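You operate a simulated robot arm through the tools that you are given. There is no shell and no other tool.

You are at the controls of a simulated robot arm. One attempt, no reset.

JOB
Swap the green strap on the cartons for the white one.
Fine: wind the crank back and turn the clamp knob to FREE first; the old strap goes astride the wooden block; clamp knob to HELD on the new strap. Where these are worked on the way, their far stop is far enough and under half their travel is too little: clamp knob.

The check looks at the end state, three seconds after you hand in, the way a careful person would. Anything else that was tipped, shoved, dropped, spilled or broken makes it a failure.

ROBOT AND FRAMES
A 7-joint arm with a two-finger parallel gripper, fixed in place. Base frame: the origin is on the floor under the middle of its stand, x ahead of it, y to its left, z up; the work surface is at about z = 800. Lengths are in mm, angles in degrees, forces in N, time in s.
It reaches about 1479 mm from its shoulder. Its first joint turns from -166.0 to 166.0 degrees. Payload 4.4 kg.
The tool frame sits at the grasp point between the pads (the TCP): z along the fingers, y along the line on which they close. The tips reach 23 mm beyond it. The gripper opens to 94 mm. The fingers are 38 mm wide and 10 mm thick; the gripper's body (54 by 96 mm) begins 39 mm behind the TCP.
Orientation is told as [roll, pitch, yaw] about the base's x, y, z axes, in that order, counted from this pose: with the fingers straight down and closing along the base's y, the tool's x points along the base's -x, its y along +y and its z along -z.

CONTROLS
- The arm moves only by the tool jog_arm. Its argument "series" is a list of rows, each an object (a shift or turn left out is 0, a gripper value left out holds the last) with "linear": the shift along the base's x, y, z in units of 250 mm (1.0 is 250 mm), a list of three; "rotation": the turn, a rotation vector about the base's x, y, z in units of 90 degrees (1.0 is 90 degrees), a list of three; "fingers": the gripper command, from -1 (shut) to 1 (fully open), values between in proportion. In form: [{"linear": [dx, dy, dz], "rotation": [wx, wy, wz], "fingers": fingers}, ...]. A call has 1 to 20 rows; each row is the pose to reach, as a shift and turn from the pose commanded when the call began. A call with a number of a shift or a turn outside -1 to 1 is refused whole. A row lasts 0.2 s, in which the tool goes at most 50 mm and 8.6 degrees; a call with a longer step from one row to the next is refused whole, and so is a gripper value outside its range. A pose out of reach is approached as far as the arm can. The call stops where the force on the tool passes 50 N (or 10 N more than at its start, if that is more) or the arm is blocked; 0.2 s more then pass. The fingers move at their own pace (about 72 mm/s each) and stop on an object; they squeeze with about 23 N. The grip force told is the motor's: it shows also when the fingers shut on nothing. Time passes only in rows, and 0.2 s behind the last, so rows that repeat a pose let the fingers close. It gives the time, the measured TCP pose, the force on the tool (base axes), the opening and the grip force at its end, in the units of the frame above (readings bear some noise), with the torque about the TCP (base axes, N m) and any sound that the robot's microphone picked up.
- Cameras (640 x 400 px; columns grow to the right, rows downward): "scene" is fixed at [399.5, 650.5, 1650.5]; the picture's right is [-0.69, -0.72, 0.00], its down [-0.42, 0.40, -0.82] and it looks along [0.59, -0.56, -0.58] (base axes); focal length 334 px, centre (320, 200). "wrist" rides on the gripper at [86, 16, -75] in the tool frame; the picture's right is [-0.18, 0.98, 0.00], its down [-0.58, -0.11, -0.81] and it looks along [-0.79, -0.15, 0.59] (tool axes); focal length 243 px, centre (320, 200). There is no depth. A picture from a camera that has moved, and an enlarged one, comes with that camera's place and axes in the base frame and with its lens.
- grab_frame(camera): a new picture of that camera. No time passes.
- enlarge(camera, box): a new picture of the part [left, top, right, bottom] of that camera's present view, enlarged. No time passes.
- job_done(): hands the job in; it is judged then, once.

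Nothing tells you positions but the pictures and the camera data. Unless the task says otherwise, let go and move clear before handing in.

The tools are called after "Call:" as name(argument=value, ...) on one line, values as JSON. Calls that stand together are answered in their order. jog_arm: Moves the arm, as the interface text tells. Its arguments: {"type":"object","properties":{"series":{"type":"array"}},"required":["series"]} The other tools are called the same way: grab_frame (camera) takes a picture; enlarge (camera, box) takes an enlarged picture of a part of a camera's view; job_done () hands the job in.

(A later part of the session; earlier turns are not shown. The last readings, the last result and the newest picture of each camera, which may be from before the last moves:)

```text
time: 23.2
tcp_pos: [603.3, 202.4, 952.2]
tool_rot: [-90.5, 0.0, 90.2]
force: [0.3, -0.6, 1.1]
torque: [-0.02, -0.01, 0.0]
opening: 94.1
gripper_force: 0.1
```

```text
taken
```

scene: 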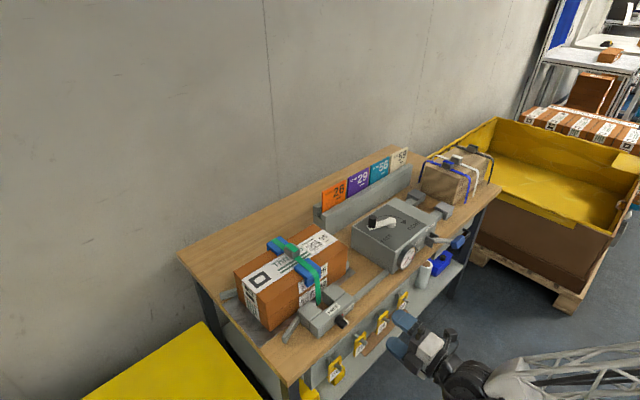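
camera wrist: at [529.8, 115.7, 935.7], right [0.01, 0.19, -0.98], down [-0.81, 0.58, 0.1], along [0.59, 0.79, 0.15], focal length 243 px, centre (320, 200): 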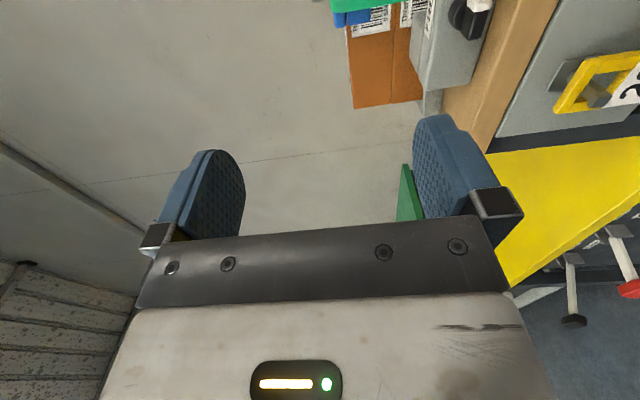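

Call:
enlarge(camera="scene", box=[320, 295, 360, 335])

Call:
enlarge(camera="wrist", box=[400, 0, 540, 100])

```text
10.00 times, centred on (340, 315) of scene
camera zoom: at [399.5, 650.5, 1650.5], right [-0.69, -0.72, 0.0], down [-0.42, 0.4, -0.82], along [0.59, -0.56, -0.58], focal length 3342 px, centre (120, -950)
```

zoom: 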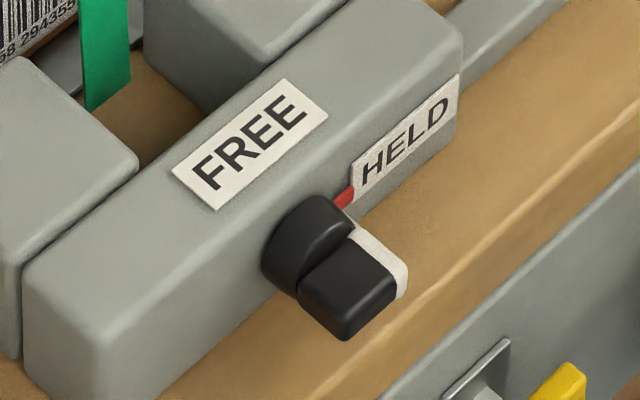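

```text
4.00 times, centred on (470, 50) of wrist
camera zoom: at [529.8, 115.7, 935.7], right [0.01, 0.19, -0.98], down [-0.81, 0.58, 0.1], along [0.59, 0.79, 0.15], focal length 970 px, centre (-280, 800)
```

zoom: 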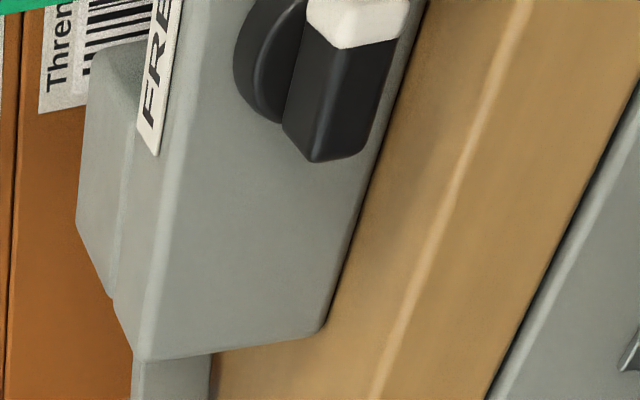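

Call:
enlarge(camera="scene", box=[335, 311, 351, 331])

Call:
jog_arm(series=[{"linear": [0, -0.15, -0.1]}, {"linear": [0, -0.3, -0.2]}, {"linear": [-0.1, -0.3, -0.3]}])

Call:
grab_frame(camera="wrist")

```text
16.00 times, centred on (343, 321) of scene
camera zoom: at [399.5, 650.5, 1650.5], right [-0.69, -0.72, 0.0], down [-0.42, 0.4, -0.82], along [0.59, -0.56, -0.58], focal length 5347 px, centre (-48, -1736)
```

zoom: 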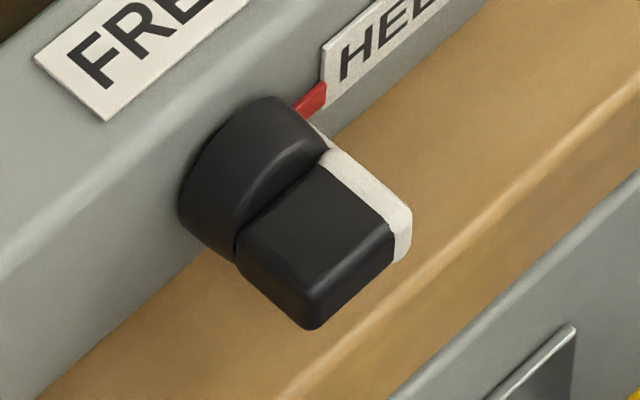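

```text
time: 24.0
tcp_pos: [582.2, 125.4, 877.9]
tool_rot: [-90.5, 0.0, 90.1]
force: [0.2, 1.2, -0.1]
torque: [-0.02, -0.03, 0.0]
opening: 93.8
gripper_force: 0.0
```

```text
taken
camera wrist: at [507.8, 39.2, 861.7], right [0.01, 0.18, -0.98], down [-0.81, 0.58, 0.1], along [0.59, 0.79, 0.15], focal length 243 px, centre (320, 200)
```

wrist: 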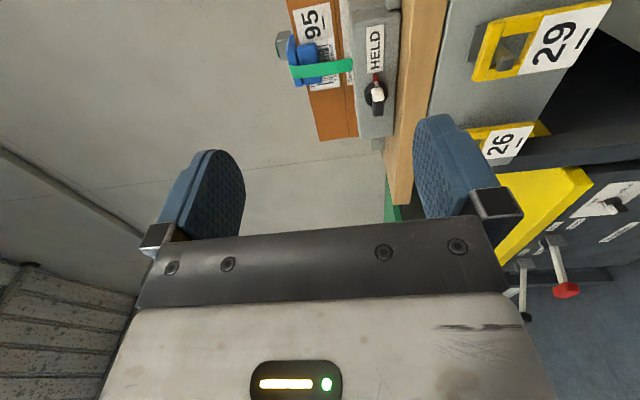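

Call:
enlarge(camera="wrist", box=[335, 60, 415, 120])

```text
6.67 times, centred on (375, 90) of wrist
camera zoom: at [507.8, 39.2, 861.7], right [0.01, 0.18, -0.98], down [-0.81, 0.58, 0.1], along [0.59, 0.79, 0.15], focal length 1618 px, centre (-47, 933)
```

zoom: 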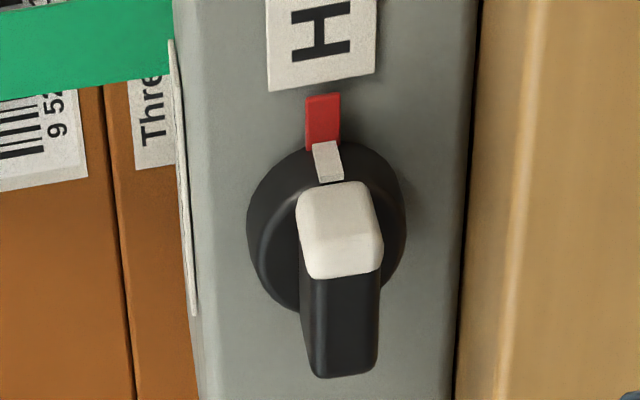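

The knob bar sits at about (762,208,826), just above the bench edge, so I'll narrow the finger opening to clear the bench top and line up in front of it.

Call:
jog_arm(series=[{"linear": [0.05, 0.1, -0.05], "fingers": -0.45}, {"linear": [0.1, 0.2, -0.1], "fingers": -0.45}, {"linear": [0.15, 0.3, -0.15], "fingers": -0.45}, {"linear": [0.25, 0.33, -0.2], "fingers": -0.45}, {"linear": [0.35, 0.33, -0.2], "fingers": -0.45}, {"linear": [0.4, 0.33, -0.2], "fingers": -0.45}])

Call:
grab_frame(camera="wrist")

Call:
enlarge(camera="wrist", box=[240, 0, 400, 120])

Call:
enlarge(camera="scene", box=[310, 280, 400, 370])

```text
time: 25.4
tcp_pos: [681.5, 210.9, 827.0]
tool_rot: [-90.4, 0.1, 90.0]
force: [-0.6, 0.1, 0.2]
torque: [-0.02, 0.02, 0.03]
opening: 25.7
gripper_force: 0.0
```

```text
taken
camera wrist: at [606.9, 124.4, 810.6], right [0.01, 0.18, -0.98], down [-0.81, 0.58, 0.1], along [0.59, 0.79, 0.15], focal length 243 px, centre (320, 200)
```

wrist: 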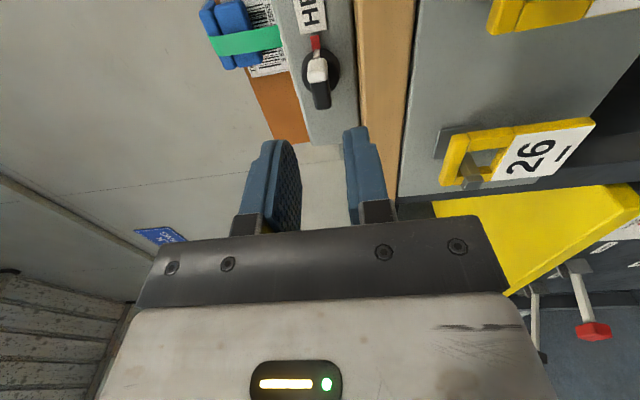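

```text
3.33 times, centred on (320, 60) of wrist
camera zoom: at [606.9, 124.4, 810.6], right [0.01, 0.18, -0.98], down [-0.81, 0.58, 0.1], along [0.59, 0.79, 0.15], focal length 809 px, centre (320, 667)
```

zoom: 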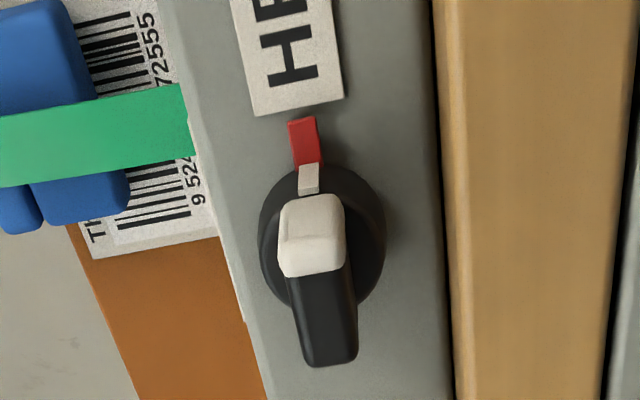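

```text
4.44 times, centred on (355, 325) of scene
camera zoom: at [399.5, 650.5, 1650.5], right [-0.69, -0.72, 0.0], down [-0.42, 0.4, -0.82], along [0.59, -0.56, -0.58], focal length 1485 px, centre (164, -356)
```

zoom: 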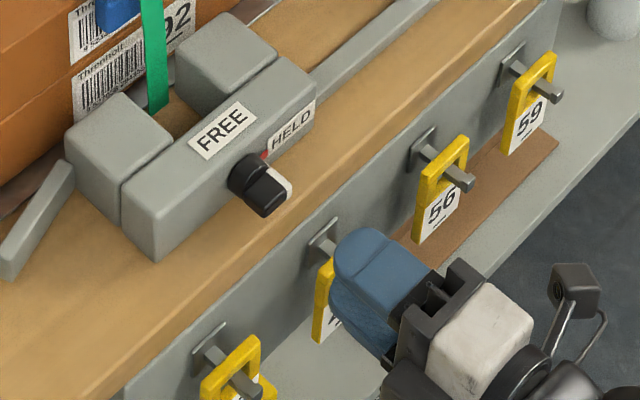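

Call:
jog_arm(series=[{"linear": [0.1, 0, 0.004]}, {"linear": [0.18, 0, 0.004]}, {"linear": [0.22, 0, 0.004]}, {"linear": [0.25, 0, 0.004]}, {"linear": [0.268, 0, 0.004]}])

Call:
grab_frame(camera="wrist")

Call:
enlarge(camera="wrist", box=[220, 60, 420, 220])

Call:
enlarge(camera="scene", box=[310, 280, 380, 350])

```text
time: 26.6
tcp_pos: [749.9, 212.0, 827.3]
tool_rot: [-90.4, 0.0, 90.0]
force: [-0.4, -0.8, 0.2]
torque: [0.06, 0.03, 0.01]
opening: 26.1
gripper_force: 0.1
```

```text
taken
camera wrist: at [674.8, 124.4, 810.6], right [0.01, 0.18, -0.98], down [-0.81, 0.58, 0.1], along [0.59, 0.79, 0.15], focal length 243 px, centre (320, 200)
```

wrist: 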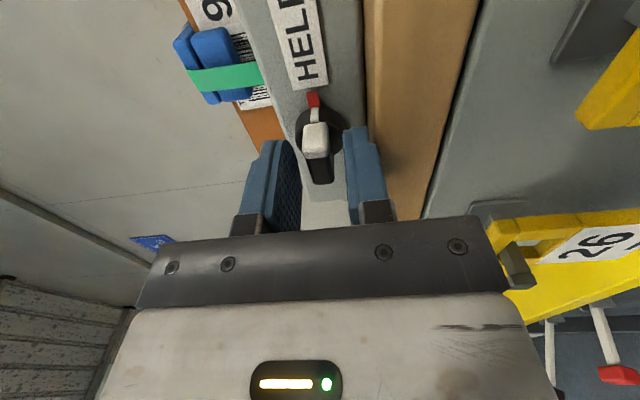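

```text
2.50 times, centred on (320, 140) of wrist
camera zoom: at [674.8, 124.4, 810.6], right [0.01, 0.18, -0.98], down [-0.81, 0.58, 0.1], along [0.59, 0.79, 0.15], focal length 606 px, centre (320, 350)
```

zoom: 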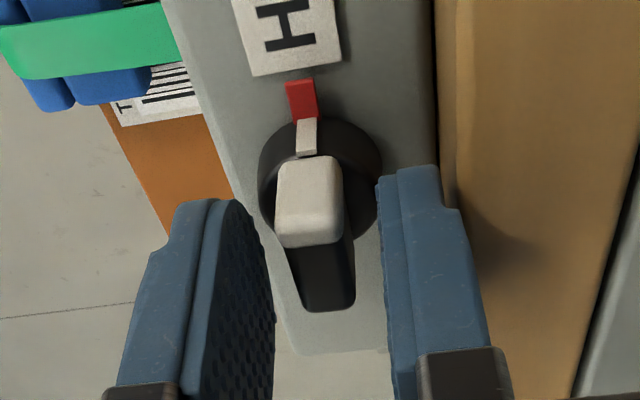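

```text
5.71 times, centred on (345, 315) of scene
camera zoom: at [399.5, 650.5, 1650.5], right [-0.69, -0.72, 0.0], down [-0.42, 0.4, -0.82], along [0.59, -0.56, -0.58], focal length 1910 px, centre (177, -457)
```

zoom: 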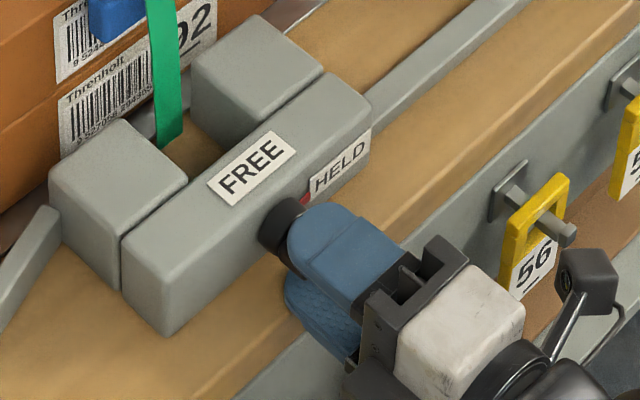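

Call:
jog_arm(series=[{"fingers": -1}, {"fingers": -1}, {"fingers": -1}, {"fingers": -1}])

Call:
enlarge(camera="wrist", box=[220, 60, 420, 220])

```text
time: 27.6
tcp_pos: [749.8, 211.6, 826.8]
tool_rot: [-90.4, 0.0, 90.0]
force: [6.6, 2.7, -1.5]
torque: [-0.01, 0.63, 0.4]
opening: 11.9
gripper_force: 45.1
```

```text
2.50 times, centred on (320, 140) of wrist
camera zoom: at [674.8, 124.4, 810.5], right [0.01, 0.18, -0.98], down [-0.81, 0.58, 0.1], along [0.59, 0.79, 0.15], focal length 606 px, centre (320, 350)
```

zoom: 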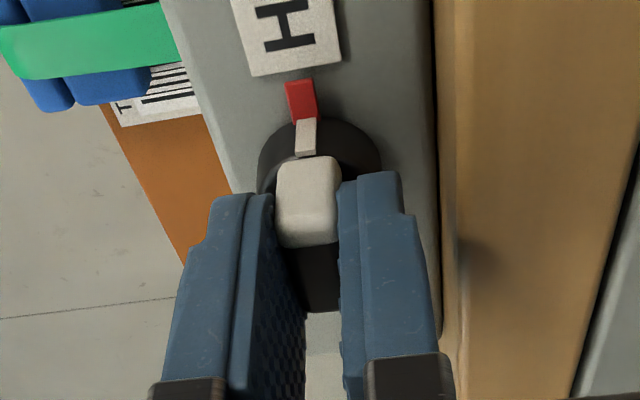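

Call:
jog_arm(series=[{"rotation": [-0.08, 0, 0], "fingers": -1}, {"rotation": [-0.16, 0, 0], "fingers": -1}, {"rotation": [-0.24, 0, 0], "fingers": -1}, {"rotation": [-0.32, 0, 0], "fingers": -1}])

Call:
grab_frame(camera="wrist")

Call:
enlarge(camera="scene", box=[310, 280, 380, 350])

```text
time: 28.6
tcp_pos: [747.6, 209.7, 827.1]
tool_rot: [-90.3, 29.0, 90.1]
force: [18.6, 12.9, -16.6]
torque: [0.0, 0.38, -0.59]
opening: 12.2
gripper_force: 44.5
```

```text
taken
camera wrist: at [674.1, 126.5, 854.1], right [0.01, -0.31, -0.95], down [-0.81, 0.56, -0.19], along [0.59, 0.77, -0.25], focal length 243 px, centre (320, 200)
```

wrist: 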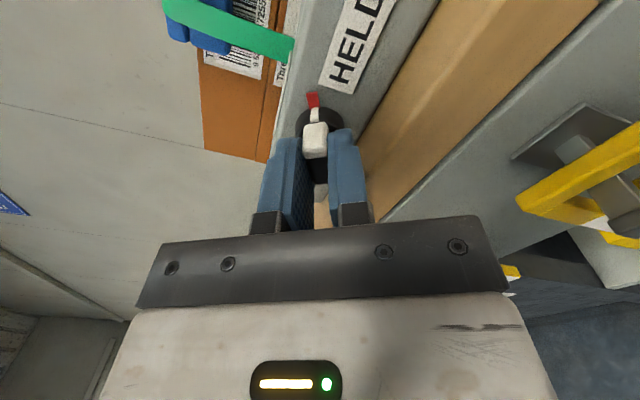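

```text
5.71 times, centred on (345, 315) of scene
camera zoom: at [399.5, 650.5, 1650.5], right [-0.69, -0.72, 0.0], down [-0.42, 0.4, -0.82], along [0.59, -0.56, -0.58], focal length 1910 px, centre (177, -457)
```

zoom: 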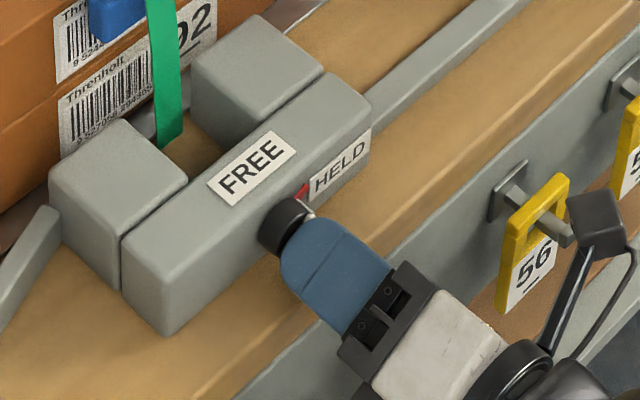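

Call:
enlarge(camera="wrist", box=[260, 50, 400, 200])

Call:
enlarge(camera="scene", box=[335, 305, 360, 330])

```text
2.67 times, centred on (330, 125) of wrist
camera zoom: at [674.1, 126.5, 854.1], right [0.01, -0.31, -0.95], down [-0.81, 0.56, -0.19], along [0.59, 0.77, -0.25], focal length 647 px, centre (293, 400)
```

zoom: 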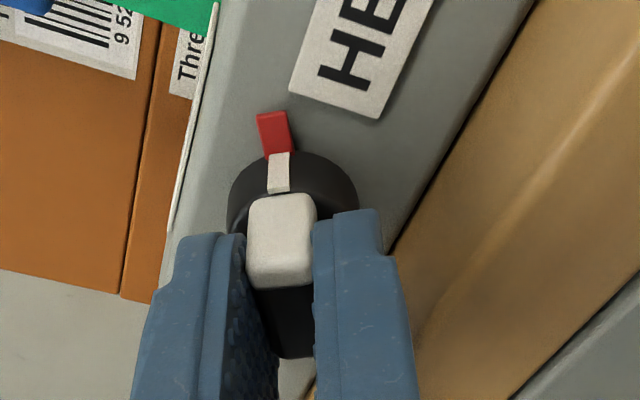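

```text
16.00 times, centred on (348, 318) of scene
camera zoom: at [399.5, 650.5, 1650.5], right [-0.69, -0.72, 0.0], down [-0.42, 0.4, -0.82], along [0.59, -0.56, -0.58], focal length 5347 px, centre (-120, -1680)
```

zoom: 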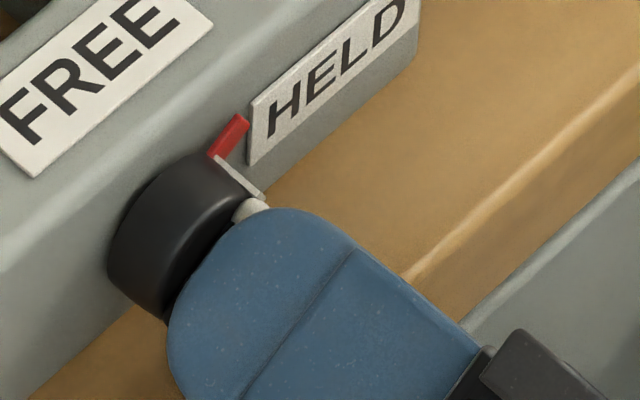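

Call:
jog_arm(series=[{"linear": [-0.004, 0.002, -0.003], "rotation": [-0.06, 0, 0], "fingers": -1}, {"linear": [-0.006, 0.004, -0.006], "rotation": [-0.12, 0, 0], "fingers": -1}, {"linear": [-0.006, 0.004, -0.008], "rotation": [-0.18, 0, 0], "fingers": -1}])

```text
time: 29.4
tcp_pos: [747.7, 209.7, 827.3]
tool_rot: [-90.5, 45.0, 89.7]
force: [6.8, -26.2, 19.1]
torque: [-0.01, 0.1, -0.95]
opening: 12.0
gripper_force: 44.3
```

Call:
jog_arm(series=[{"linear": [0, -0.0026, 0.0045], "rotation": [-0.04, 0, 0], "fingers": -1}, {"linear": [0, -0.0026, 0.0045], "rotation": [-0.1, 0, 0], "fingers": -1}, {"linear": [0, -0.0026, 0.0045], "rotation": [-0.16, 0, 0], "fingers": -1}])

Call:
enlarge(camera="wrist", box=[260, 50, 400, 200])

```text
time: 30.2
tcp_pos: [748.3, 211.5, 826.0]
tool_rot: [-90.3, 59.4, 90.1]
force: [20.7, -16.1, 5.1]
torque: [0.0, 0.1, -0.68]
opening: 11.8
gripper_force: 44.9
```

```text
2.67 times, centred on (330, 125) of wrist
camera zoom: at [672.6, 151.7, 892.2], right [0.01, -0.75, -0.66], down [-0.81, 0.38, -0.45], along [0.59, 0.53, -0.61], focal length 647 px, centre (293, 400)
```

zoom: 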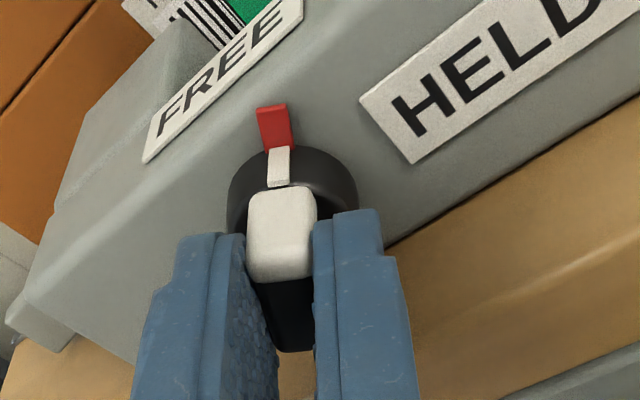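

Call:
jog_arm(series=[{"linear": [0.004, -0.003, 0.001], "rotation": [-0.06, 0, 0], "fingers": -1}, {"linear": [0.006, -0.005, 0.001], "rotation": [-0.13, 0, 0], "fingers": -1}, {"linear": [0.006, -0.005, 0.001], "rotation": [-0.2, 0, 0], "fingers": -1}])

Call:
enlarge(camera="wrist", box=[260, 50, 400, 200])

```text
time: 31.0
tcp_pos: [746.9, 209.5, 825.0]
tool_rot: [-90.1, 77.5, 90.4]
force: [-26.0, 23.7, 15.2]
torque: [0.01, 0.31, 0.02]
opening: 12.0
gripper_force: 45.4
```

```text
2.67 times, centred on (330, 125) of wrist
camera zoom: at [672.7, 174.5, 907.0], right [0.01, -0.92, -0.39], down [-0.81, 0.22, -0.54], along [0.59, 0.32, -0.74], focal length 647 px, centre (293, 400)
```

zoom: 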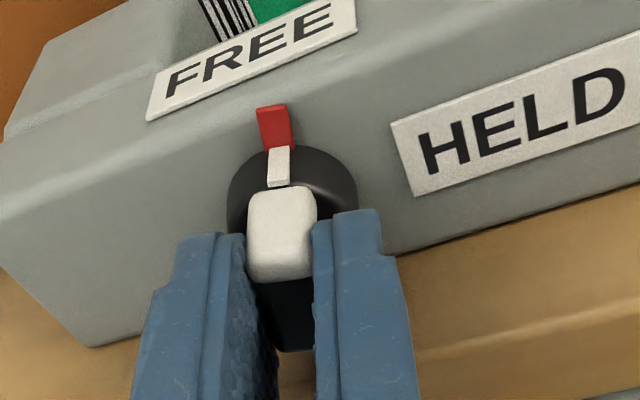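

Call:
jog_arm(series=[{"linear": [-0.0032, 0.0028, 0.0018], "rotation": [-0.0, 0, 0], "fingers": -1}, {"linear": [-0.0032, 0.0028, 0.0018], "rotation": [-0.06, 0, 0], "fingers": -1}, {"linear": [-0.0032, 0.0028, 0.0018], "rotation": [-0.13, 0, 0], "fingers": -1}])

Call:
enlarge(camera="wrist", box=[260, 50, 400, 200])

```text
time: 31.8
tcp_pos: [748.2, 209.4, 826.0]
tool_rot: [-76.4, 89.2, 103.9]
force: [13.6, 31.0, -27.9]
torque: [-0.05, 0.61, 0.0]
opening: 11.8
gripper_force: 45.0
```

```text
2.67 times, centred on (330, 125) of wrist
camera zoom: at [672.7, 191.5, 912.9], right [0.01, -0.98, -0.2], down [-0.81, 0.11, -0.58], along [0.59, 0.16, -0.79], focal length 647 px, centre (293, 400)
```

zoom: 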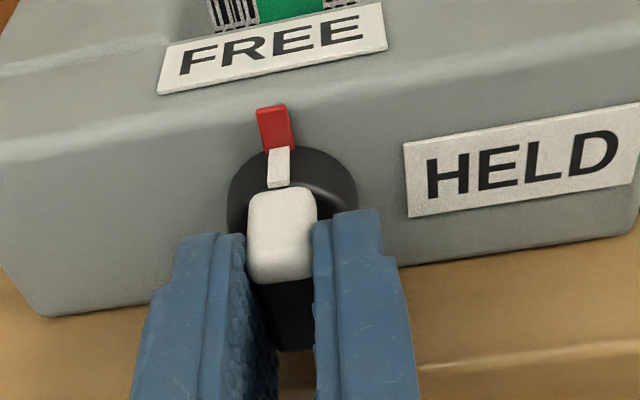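

Call:
jog_arm(series=[{"linear": [0.001, 0.002, -0.002], "rotation": [-0.04, 0, 0], "fingers": -1}, {"linear": [0.001, 0.002, -0.002], "rotation": [-0.08, 0, 0], "fingers": -1}])

Call:
enlarge(camera="wrist", box=[260, 50, 400, 200])

Call:
enlarge(camera="scene", box=[310, 280, 380, 350])

```text
time: 32.4
tcp_pos: [747.7, 210.9, 826.5]
tool_rot: [89.4, 83.6, -90.3]
force: [-31.5, 6.4, -0.7]
torque: [1.23, -0.13, -0.26]
opening: 14.0
gripper_force: 44.7
```

```text
2.67 times, centred on (330, 125) of wrist
camera zoom: at [672.8, 202.4, 914.6], right [0.01, -1.0, -0.07], down [-0.81, 0.04, -0.59], along [0.59, 0.06, -0.8], focal length 647 px, centre (293, 400)
```

zoom: 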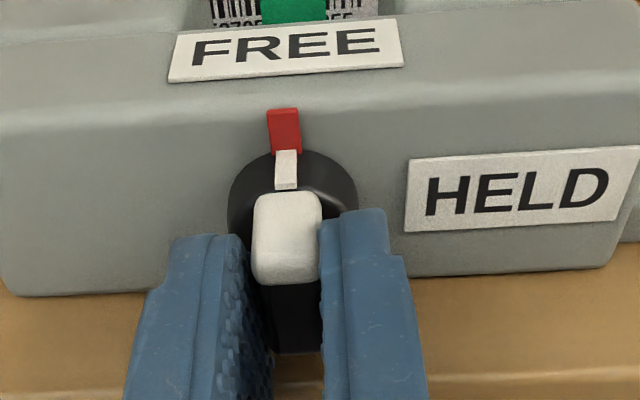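

```text
5.71 times, centred on (345, 315) of scene
camera zoom: at [399.5, 650.5, 1650.5], right [-0.69, -0.72, 0.0], down [-0.42, 0.4, -0.82], along [0.59, -0.56, -0.58], focal length 1910 px, centre (177, -457)
```

zoom: 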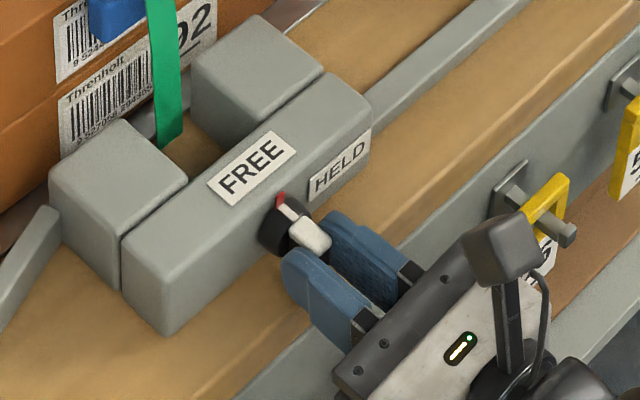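

The knob has reached its FREE stop (pointer up under FREE). I'll open and back straight out.

Call:
jog_arm(series=[{"fingers": -0.5}, {"fingers": -0.3}, {"fingers": -0.2}, {"linear": [-0.08, 0, 0], "fingers": -0.2}, {"linear": [-0.2, 0, 0], "fingers": -0.2}, {"linear": [-0.36, 0, 0], "fingers": -0.2}, {"linear": [-0.5, 0, 0.05], "fingers": 0.2}])

Call:
enlarge(camera="scene", box=[310, 280, 380, 350])

Call:
grab_frame(camera="wrist")

```text
time: 34.0
tcp_pos: [621.3, 211.7, 835.7]
tool_rot: [89.6, 83.7, -89.9]
force: [-0.1, 0.3, 0.0]
torque: [-0.01, 0.03, -0.02]
opening: 56.5
gripper_force: 0.0
```

```text
5.71 times, centred on (345, 315) of scene
camera zoom: at [399.5, 650.5, 1650.5], right [-0.69, -0.72, 0.0], down [-0.42, 0.4, -0.82], along [0.59, -0.56, -0.58], focal length 1910 px, centre (177, -457)
```

zoom: 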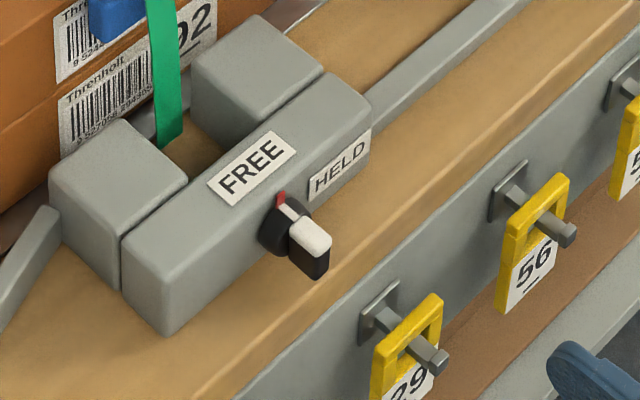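

```text
taken
camera wrist: at [546.7, 203.9, 924.7], right [0.01, -1.0, -0.08], down [-0.81, 0.04, -0.59], along [0.59, 0.06, -0.8], focal length 243 px, centre (320, 200)
```

wrist: 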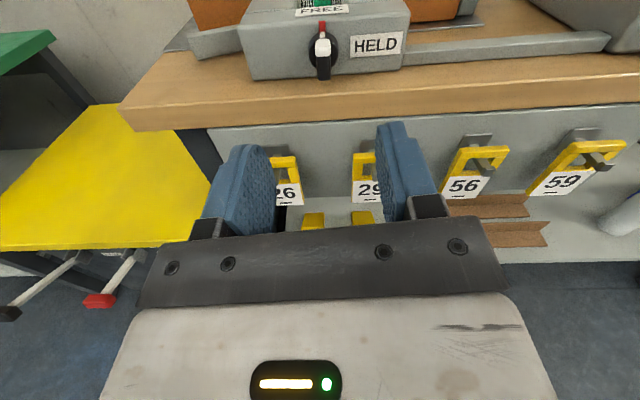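

Call:
jog_arm(series=[{"linear": [0, 0, 0.05], "rotation": [0.09, 0, 0]}, {"linear": [0, 0, 0.1], "rotation": [0.18, 0, 0]}, {"linear": [0, 0, 0.2], "rotation": [0.27, 0, 0]}, {"linear": [0, 0, 0.3], "rotation": [0.36, 0, 0]}, {"linear": [0, 0, 0.4], "rotation": [0.45, 0, 0]}, {"linear": [0, 0, 0.5], "rotation": [0.54, 0, 0]}, {"linear": [0, 0, 0.6], "rotation": [0.63, 0, 0]}, {"linear": [0, 0, 0.7], "rotation": [0.72, 0, 0]}, {"linear": [0, 0, 0.8], "rotation": [0.81, 0, 0]}, {"linear": [0, 0, 0.9], "rotation": [0.9, 0, 0]}, {"linear": [0, 0, 1.0], "rotation": [0.99, 0, 0]}])

Call:
jog_arm(series=[{"linear": [0, 0, 0.05], "rotation": [0.08, 0, 0]}])

Call:
jog_arm(series=[{"linear": [0.05, 0, 0.05], "rotation": [0, 0.09, 0]}, {"linear": [0.1, 0, 0.1], "rotation": [0, 0.18, 0]}, {"linear": [0.15, 0, 0.15], "rotation": [0, 0.27, 0]}, {"linear": [0.2, 0, 0.2], "rotation": [0, 0.36, 0]}, {"linear": [0.25, 0, 0.25], "rotation": [0, 0.45, 0]}, {"linear": [0.3, 0, 0.3], "rotation": [0, 0.54, 0]}, {"linear": [0.35, 0, 0.3], "rotation": [0, 0.63, 0]}, {"linear": [0.4, 0, 0.3], "rotation": [0, 0.72, 0]}, {"linear": [0.45, 0, 0.3], "rotation": [0, 0.81, 0]}, {"linear": [0.5, 0, 0.3], "rotation": [0, 0.9, 0]}, {"linear": [0.5, 0, 0.3], "rotation": [0, 0.99, 0]}, {"linear": [0.5, 0, 0.3], "rotation": [0, 1.0, 0]}])

```text
time: 36.4
tcp_pos: [623.9, 212.1, 1086.6]
tool_rot: [-90.3, 7.0, 90.0]
force: [0.8, 0.0, 0.6]
torque: [-0.04, 0.02, 0.0]
opening: 56.5
gripper_force: 0.0
```

```text
time: 36.8
tcp_pos: [624.0, 211.0, 1100.2]
tool_rot: [-90.3, -0.1, 90.1]
force: [-0.2, 0.1, -0.4]
torque: [0.01, 0.01, 0.01]
opening: 56.6
gripper_force: 0.0
```

```text
time: 39.4
tcp_pos: [746.8, 210.1, 1175.3]
tool_rot: [-0.3, 0.0, 90.0]
force: [0.0, 0.1, -0.3]
torque: [0.0, 0.05, 0.0]
opening: 56.7
gripper_force: 0.1
```

Call:
jog_arm(series=[{"linear": [0.07, 0, 0], "rotation": [0, 0, -0.09], "fingers": 1}, {"linear": [0.14, 0, 0], "rotation": [0, 0, -0.18], "fingers": 1}, {"linear": [0.21, 0, 0], "rotation": [0, 0, -0.27], "fingers": 1}, {"linear": [0.28, 0, 0], "rotation": [0, 0, -0.36], "fingers": 1}, {"linear": [0.35, 0, 0], "rotation": [0, 0, -0.45], "fingers": 1}, {"linear": [0.42, 0, 0], "rotation": [0, 0, -0.54], "fingers": 1}, {"linear": [0.5, 0, 0], "rotation": [0, 0, -0.63], "fingers": 1}, {"linear": [0.58, 0, 0], "rotation": [0, 0, -0.72], "fingers": 1}, {"linear": [0.66, 0, 0], "rotation": [0, 0, -0.81], "fingers": 1}, {"linear": [0.74, 0, 0], "rotation": [0, 0, -0.9], "fingers": 1}, {"linear": [0.84, 0, 0], "rotation": [0, 0, -0.99], "fingers": 1}, {"linear": [0.93, 0.01, 0], "rotation": [0, 0, -1.0], "fingers": 1}])

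Call:
grab_frame(camera="wrist")

Call:
grab_frame(camera="scene")

```text
time: 42.0
tcp_pos: [979.9, 212.0, 1178.3]
tool_rot: [-0.3, -0.1, -0.1]
force: [-0.7, -0.4, 0.5]
torque: [0.01, -0.01, -0.02]
opening: 94.0
gripper_force: 0.0
```

```text
taken
camera wrist: at [893.0, 228.9, 1253.5], right [0.19, 0.98, -0.01], down [0.58, -0.1, 0.81], along [0.79, -0.15, -0.59], focal length 243 px, centre (320, 200)
```

wrist: 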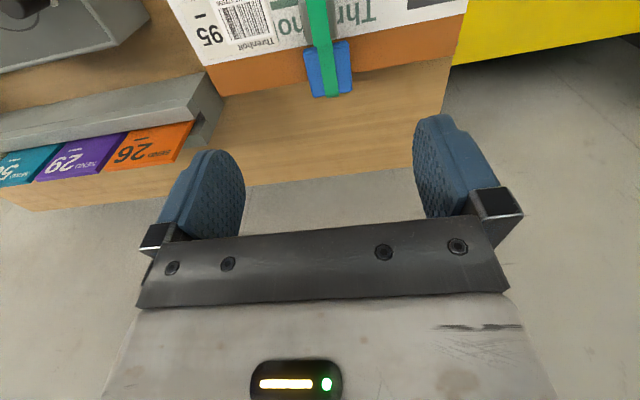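

```text
taken
```

scene: 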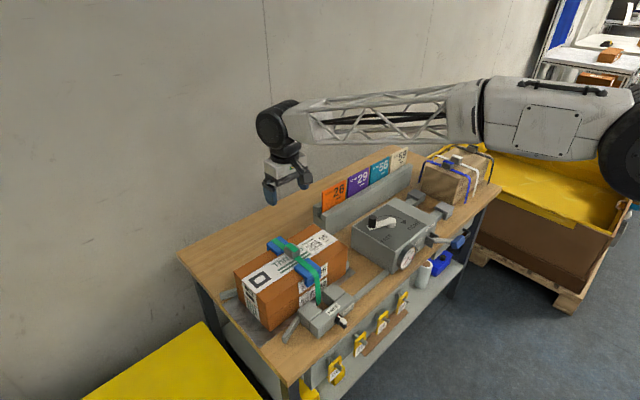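

Call:
enlarge(camera="wrist", box=[260, 0, 380, 110])

Call:
enlarge(camera="scene", box=[260, 230, 330, 290])

```text
3.64 times, centred on (320, 55) of wrist
camera zoom: at [893.0, 228.9, 1253.5], right [0.19, 0.98, -0.01], down [0.58, -0.1, 0.81], along [0.79, -0.15, -0.59], focal length 882 px, centre (320, 727)
```

zoom: 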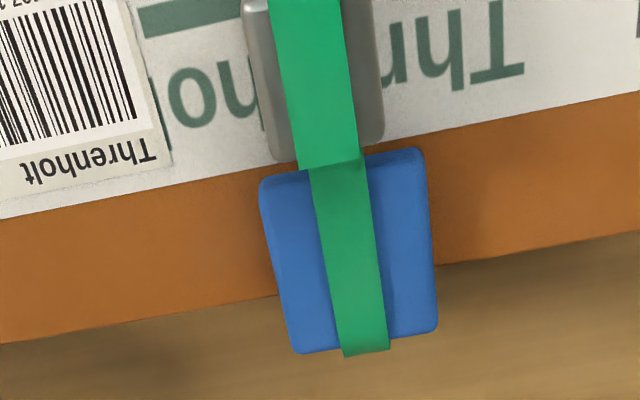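

```text
6.67 times, centred on (295, 260) of scene
camera zoom: at [399.5, 650.5, 1650.5], right [-0.69, -0.72, 0.0], down [-0.42, 0.4, -0.82], along [0.59, -0.56, -0.58], focal length 2228 px, centre (487, -200)
```

zoom: 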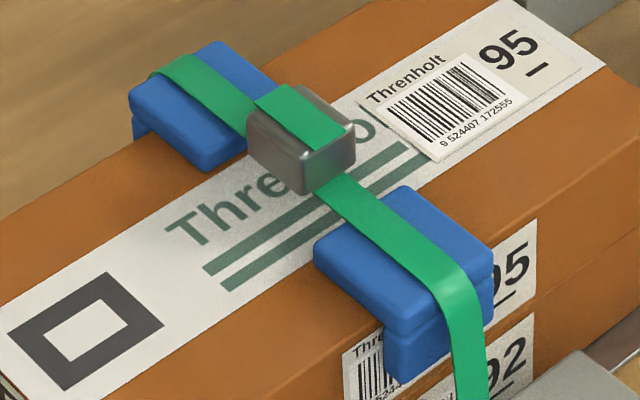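

Call:
jog_arm(series=[{"linear": [0, 0.004, -0.18]}, {"linear": [0, 0.004, -0.36]}, {"linear": [0, 0.004, -0.54]}, {"linear": [0, 0.004, -0.7]}])

Call:
grab_frame(camera="wrist")

Call:
enlarge(camera="scene", box=[250, 200, 350, 300])

```text
time: 43.0
tcp_pos: [981.9, 212.6, 1002.4]
tool_rot: [-0.4, 0.0, 0.0]
force: [0.5, -0.5, 1.7]
torque: [0.02, -0.02, 0.03]
opening: 94.0
gripper_force: 0.1
```

```text
taken
camera wrist: at [894.5, 228.8, 1077.6], right [0.18, 0.98, -0.01], down [0.58, -0.1, 0.81], along [0.79, -0.15, -0.59], focal length 243 px, centre (320, 200)
```

wrist: 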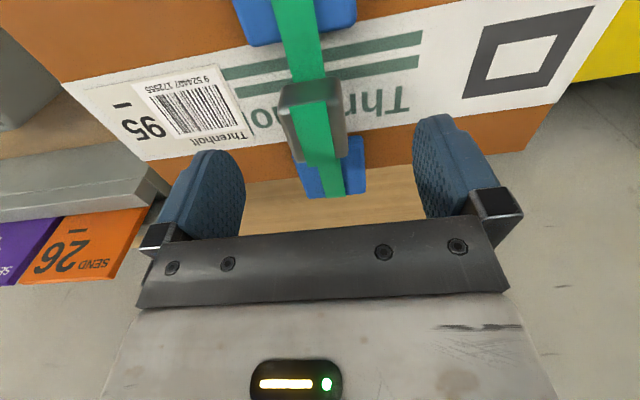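

```text
4.00 times, centred on (300, 250) of scene
camera zoom: at [399.5, 650.5, 1650.5], right [-0.69, -0.72, 0.0], down [-0.42, 0.4, -0.82], along [0.59, -0.56, -0.58], focal length 1337 px, centre (400, 0)
```

zoom: 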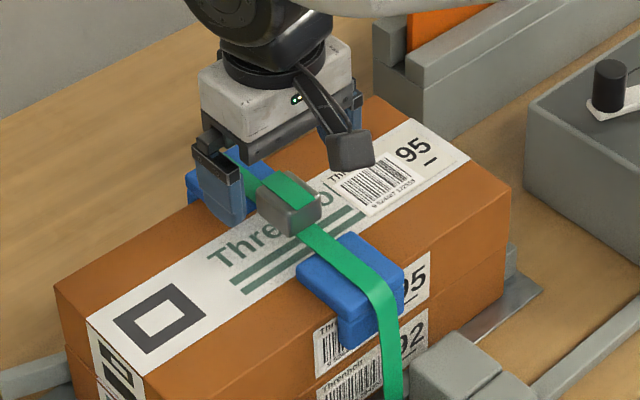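

Call:
jog_arm(series=[{"linear": [-0.004, -0.01, -0.1]}, {"linear": [-0.004, -0.01, -0.16]}, {"linear": [-0.004, -0.01, -0.196]}])

Call:
grab_frame(camera="wrist")

Call:
enlarge(camera="scene", box=[250, 220, 330, 290])

```text
time: 43.8
tcp_pos: [980.0, 211.3, 952.5]
tool_rot: [-0.4, 0.0, 0.0]
force: [-0.6, 0.2, 0.0]
torque: [-0.01, -0.02, 0.0]
opening: 94.0
gripper_force: 0.1
```

```text
taken
camera wrist: at [893.2, 227.8, 1027.4], right [0.18, 0.98, -0.01], down [0.58, -0.1, 0.81], along [0.79, -0.15, -0.59], focal length 243 px, centre (320, 200)
```

wrist: 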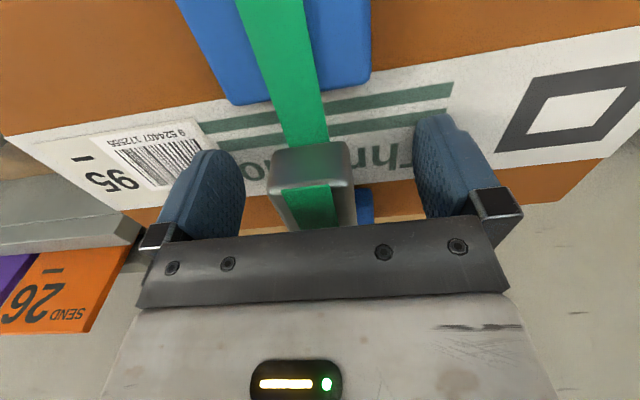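

```text
5.71 times, centred on (290, 255) of scene
camera zoom: at [399.5, 650.5, 1650.5], right [-0.69, -0.72, 0.0], down [-0.42, 0.4, -0.82], along [0.59, -0.56, -0.58], focal length 1910 px, centre (491, -114)
```

zoom: 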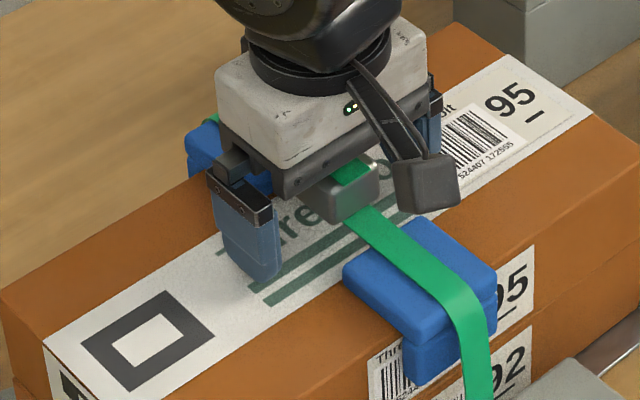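

Call:
jog_arm(series=[{"fingers": -1}, {"fingers": -1}, {"fingers": -1}, {"fingers": -1}, {"fingers": -1}])

Call:
grab_frame(camera="wrist")

```text
time: 45.0
tcp_pos: [980.3, 211.5, 952.5]
tool_rot: [-0.4, 0.0, 0.0]
force: [-0.3, -0.3, 0.7]
torque: [-0.02, 0.01, -0.02]
opening: 33.5
gripper_force: 23.2
```

```text
taken
camera wrist: at [893.2, 227.8, 1027.6], right [0.18, 0.98, -0.01], down [0.58, -0.1, 0.81], along [0.79, -0.15, -0.59], focal length 243 px, centre (320, 200)
```

wrist: 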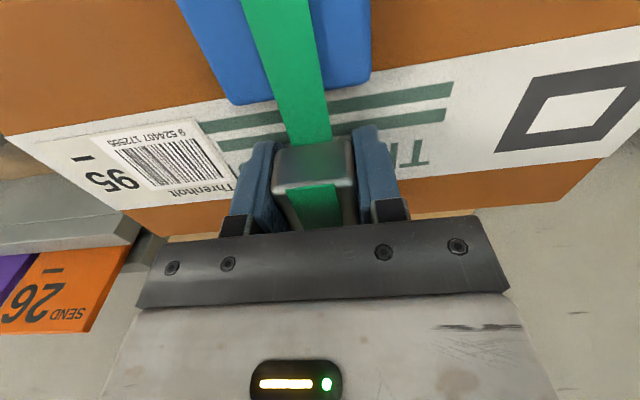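

Buckle gripped (33.5 mm). Lifting gently straight up, checking force as the strap comes free.

Call:
jog_arm(series=[{"linear": [0, 0, 0.02], "fingers": -1}, {"linear": [0, 0, 0.05], "fingers": -1}, {"linear": [0, 0, 0.09], "fingers": -1}])

Call:
enlarge(camera="scene", box=[220, 200, 360, 340])

Call:
grab_frame(camera="wrist")

```text
time: 45.8
tcp_pos: [979.6, 210.7, 974.5]
tool_rot: [-0.4, 0.0, -0.1]
force: [-0.1, -0.4, -1.5]
torque: [0.0, -0.04, -0.03]
opening: 33.7
gripper_force: 23.1
```

```text
2.86 times, centred on (290, 270) of scene
camera zoom: at [399.5, 650.5, 1650.5], right [-0.69, -0.72, 0.0], down [-0.42, 0.4, -0.82], along [0.59, -0.56, -0.58], focal length 955 px, centre (406, 0)
```

zoom: 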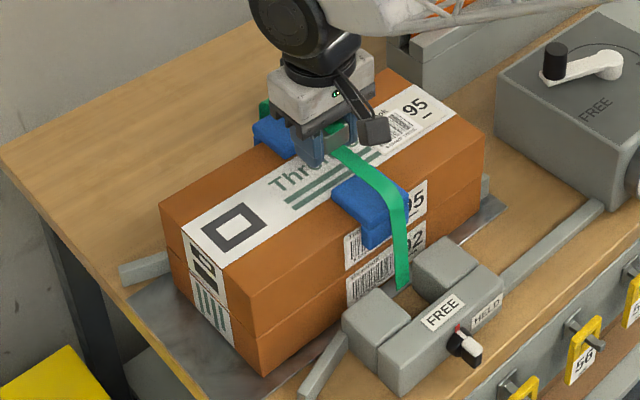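

```text
taken
camera wrist: at [893.0, 226.5, 1049.0], right [0.18, 0.98, -0.01], down [0.58, -0.1, 0.81], along [0.79, -0.15, -0.59], focal length 243 px, centre (320, 200)
```

wrist: 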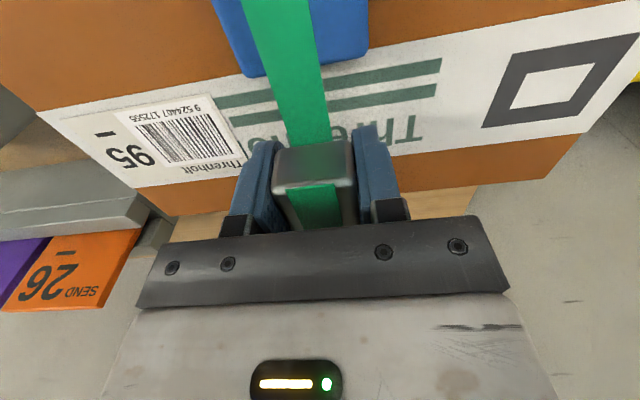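

Call:
jog_arm(series=[{"linear": [0, 0, 0.1], "fingers": -1}, {"linear": [0, 0, 0.22], "fingers": -1}, {"linear": [0, 0, 0.36], "fingers": -1}, {"linear": [0, 0, 0.52], "fingers": -1}, {"linear": [0, 0, 0.68], "fingers": -1}, {"linear": [0, 0, 0.84], "fingers": -1}, {"linear": [0, 0, 1.0], "fingers": -1}])

Call:
grab_frame(camera="scene")

Call:
grab_frame(camera="wrist")

Call:
enlarge(camera="scene", box=[210, 120, 370, 340])

```text
time: 47.4
tcp_pos: [982.2, 213.2, 1224.5]
tool_rot: [-0.4, 0.0, 0.0]
force: [0.9, -0.2, -2.0]
torque: [-0.01, 0.02, 0.0]
opening: 33.6
gripper_force: 23.1
```

```text
taken
```

scene: 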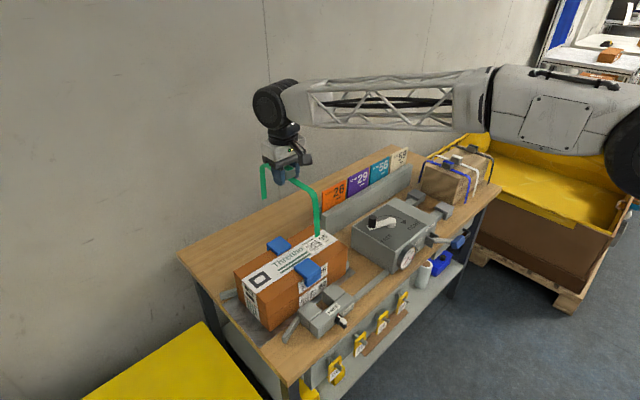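

```text
taken
camera wrist: at [894.7, 228.9, 1299.9], right [0.18, 0.98, -0.01], down [0.58, -0.1, 0.81], along [0.79, -0.15, -0.59], focal length 243 px, centre (320, 200)
```

wrist: 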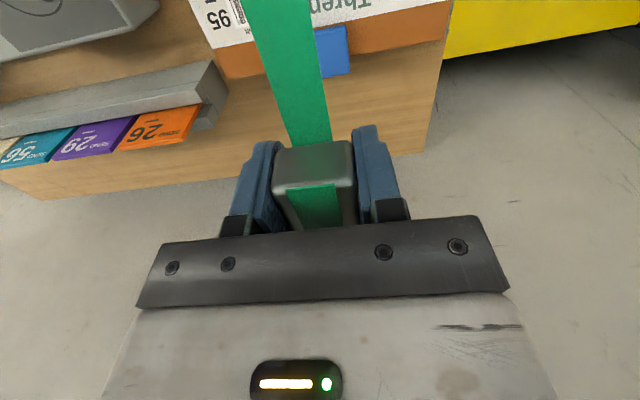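

```text
1.82 times, centred on (290, 230) of scene
camera zoom: at [399.5, 650.5, 1650.5], right [-0.69, -0.72, 0.0], down [-0.42, 0.4, -0.82], along [0.59, -0.56, -0.58], focal length 608 px, centre (374, 146)
```

zoom: 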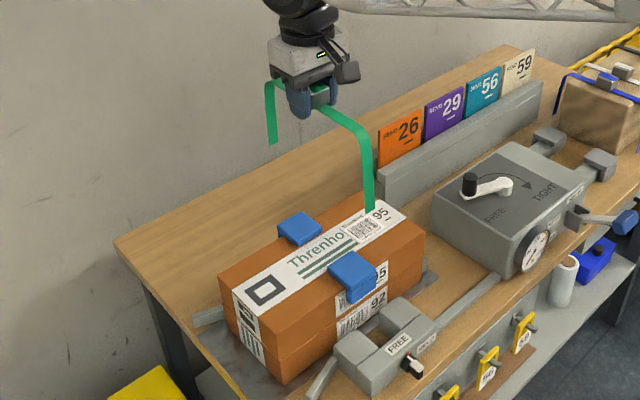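

Green strap is free with protectors still in place. Carrying it across at height toward the gap between the white and black straps on the wooden block.

Call:
jog_arm(series=[{"linear": [0, -0.06, 0.04], "fingers": -1}, {"linear": [-0.01, -0.18, 0.08], "fingers": -1}, {"linear": [-0.02, -0.34, 0.1], "fingers": -1}, {"linear": [-0.03, -0.5, 0.1], "fingers": -1}, {"linear": [-0.04, -0.66, 0.1], "fingers": -1}, {"linear": [-0.05, -0.82, 0.1], "fingers": -1}, {"linear": [-0.06, -0.98, 0.1], "fingers": -1}])

Call:
jog_arm(series=[{"linear": [-0.01, -0.16, 0], "fingers": -1}, {"linear": [-0.02, -0.32, 0], "fingers": -1}, {"linear": [-0.03, -0.48, 0], "fingers": -1}, {"linear": [-0.04, -0.64, 0], "fingers": -1}, {"linear": [-0.05, -0.8, 0], "fingers": -1}, {"linear": [-0.06, -0.96, 0], "fingers": -1}])

Call:
jog_arm(series=[{"linear": [-0.01, -0.16, 0], "fingers": -1}, {"linear": [-0.02, -0.32, 0], "fingers": -1}, {"linear": [-0.03, -0.48, 0], "fingers": -1}, {"linear": [-0.04, -0.64, 0], "fingers": -1}, {"linear": [-0.05, -0.8, 0], "fingers": -1}, {"linear": [-0.06, -0.96, 0], "fingers": -1}])

Call:
grab_frame(camera="scene")

Call:
grab_frame(camera="wrist")

```text
time: 49.0
tcp_pos: [962.0, -34.9, 1252.0]
tool_rot: [-0.5, 0.0, 0.0]
force: [0.3, -0.2, -0.9]
torque: [0.04, -0.04, -0.03]
opening: 33.8
gripper_force: 23.3
```

```text
time: 50.4
tcp_pos: [947.4, -275.2, 1250.1]
tool_rot: [-0.4, 0.1, 0.0]
force: [-0.2, 0.0, -1.1]
torque: [0.02, -0.01, -0.01]
opening: 33.7
gripper_force: 22.5
```

```text
time: 51.8
tcp_pos: [936.6, -513.8, 1251.3]
tool_rot: [-0.3, -0.1, 0.0]
force: [-0.7, -0.4, -0.7]
torque: [-0.01, -0.02, -0.01]
opening: 33.6
gripper_force: 22.8
```

```text
taken
```

scene: 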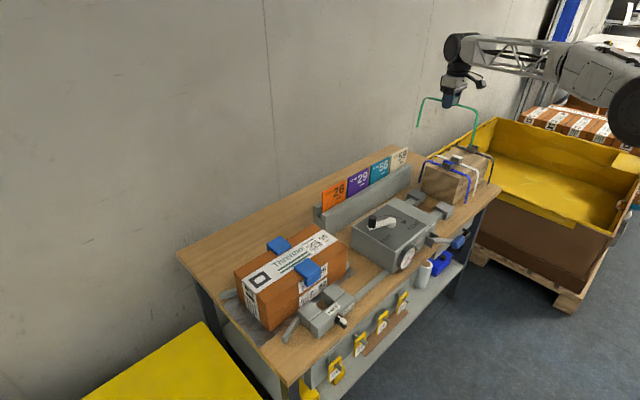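

```text
taken
camera wrist: at [849.1, -497.8, 1325.6], right [0.18, 0.98, -0.01], down [0.58, -0.1, 0.81], along [0.79, -0.15, -0.59], focal length 243 px, centre (320, 200)
```

wrist: 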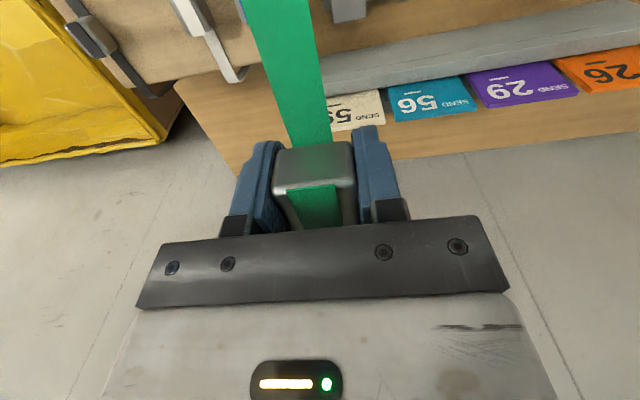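

Call:
jog_arm(series=[{"linear": [-0.01, -0.16, 0], "fingers": -1}, {"linear": [-0.02, -0.32, 0], "fingers": -1}, {"linear": [-0.03, -0.48, 0], "fingers": -1}, {"linear": [-0.036, -0.64, 0], "fingers": -1}, {"linear": [-0.036, -0.8, 0], "fingers": -1}, {"linear": [-0.036, -0.925, 0], "fingers": -1}, {"linear": [-0.036, -0.925, 0], "fingers": -1}])

Call:
grab_frame(camera="wrist")

Call:
enlarge(camera="scene", box=[400, 60, 540, 230])

```text
time: 53.4
tcp_pos: [922.1, -749.7, 1248.9]
tool_rot: [-0.4, 0.0, 0.0]
force: [-1.1, -0.2, -1.1]
torque: [0.02, -0.02, 0.0]
opening: 33.8
gripper_force: 23.2
```

```text
taken
camera wrist: at [834.7, -732.5, 1323.4], right [0.18, 0.98, -0.01], down [0.58, -0.1, 0.81], along [0.79, -0.15, -0.59], focal length 243 px, centre (320, 200)
```

wrist: 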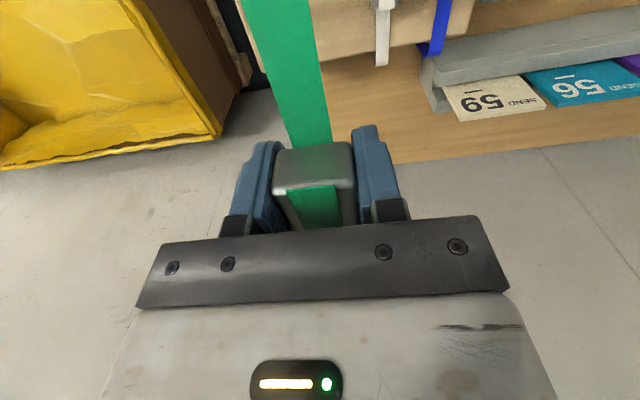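

```text
2.35 times, centred on (470, 145) of scene
camera zoom: at [399.5, 650.5, 1650.5], right [-0.69, -0.72, 0.0], down [-0.42, 0.4, -0.82], along [0.59, -0.56, -0.58], focal length 786 px, centre (-33, 329)
```

zoom: 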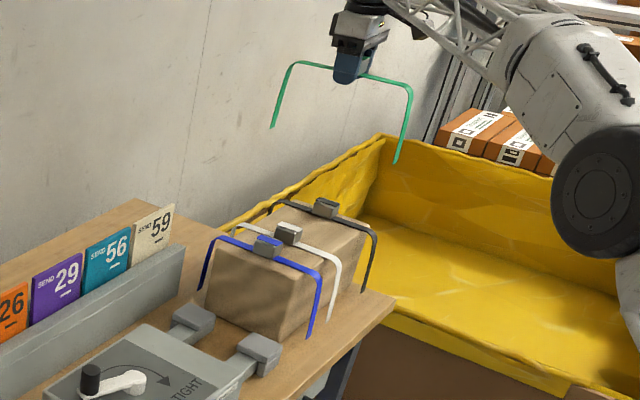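

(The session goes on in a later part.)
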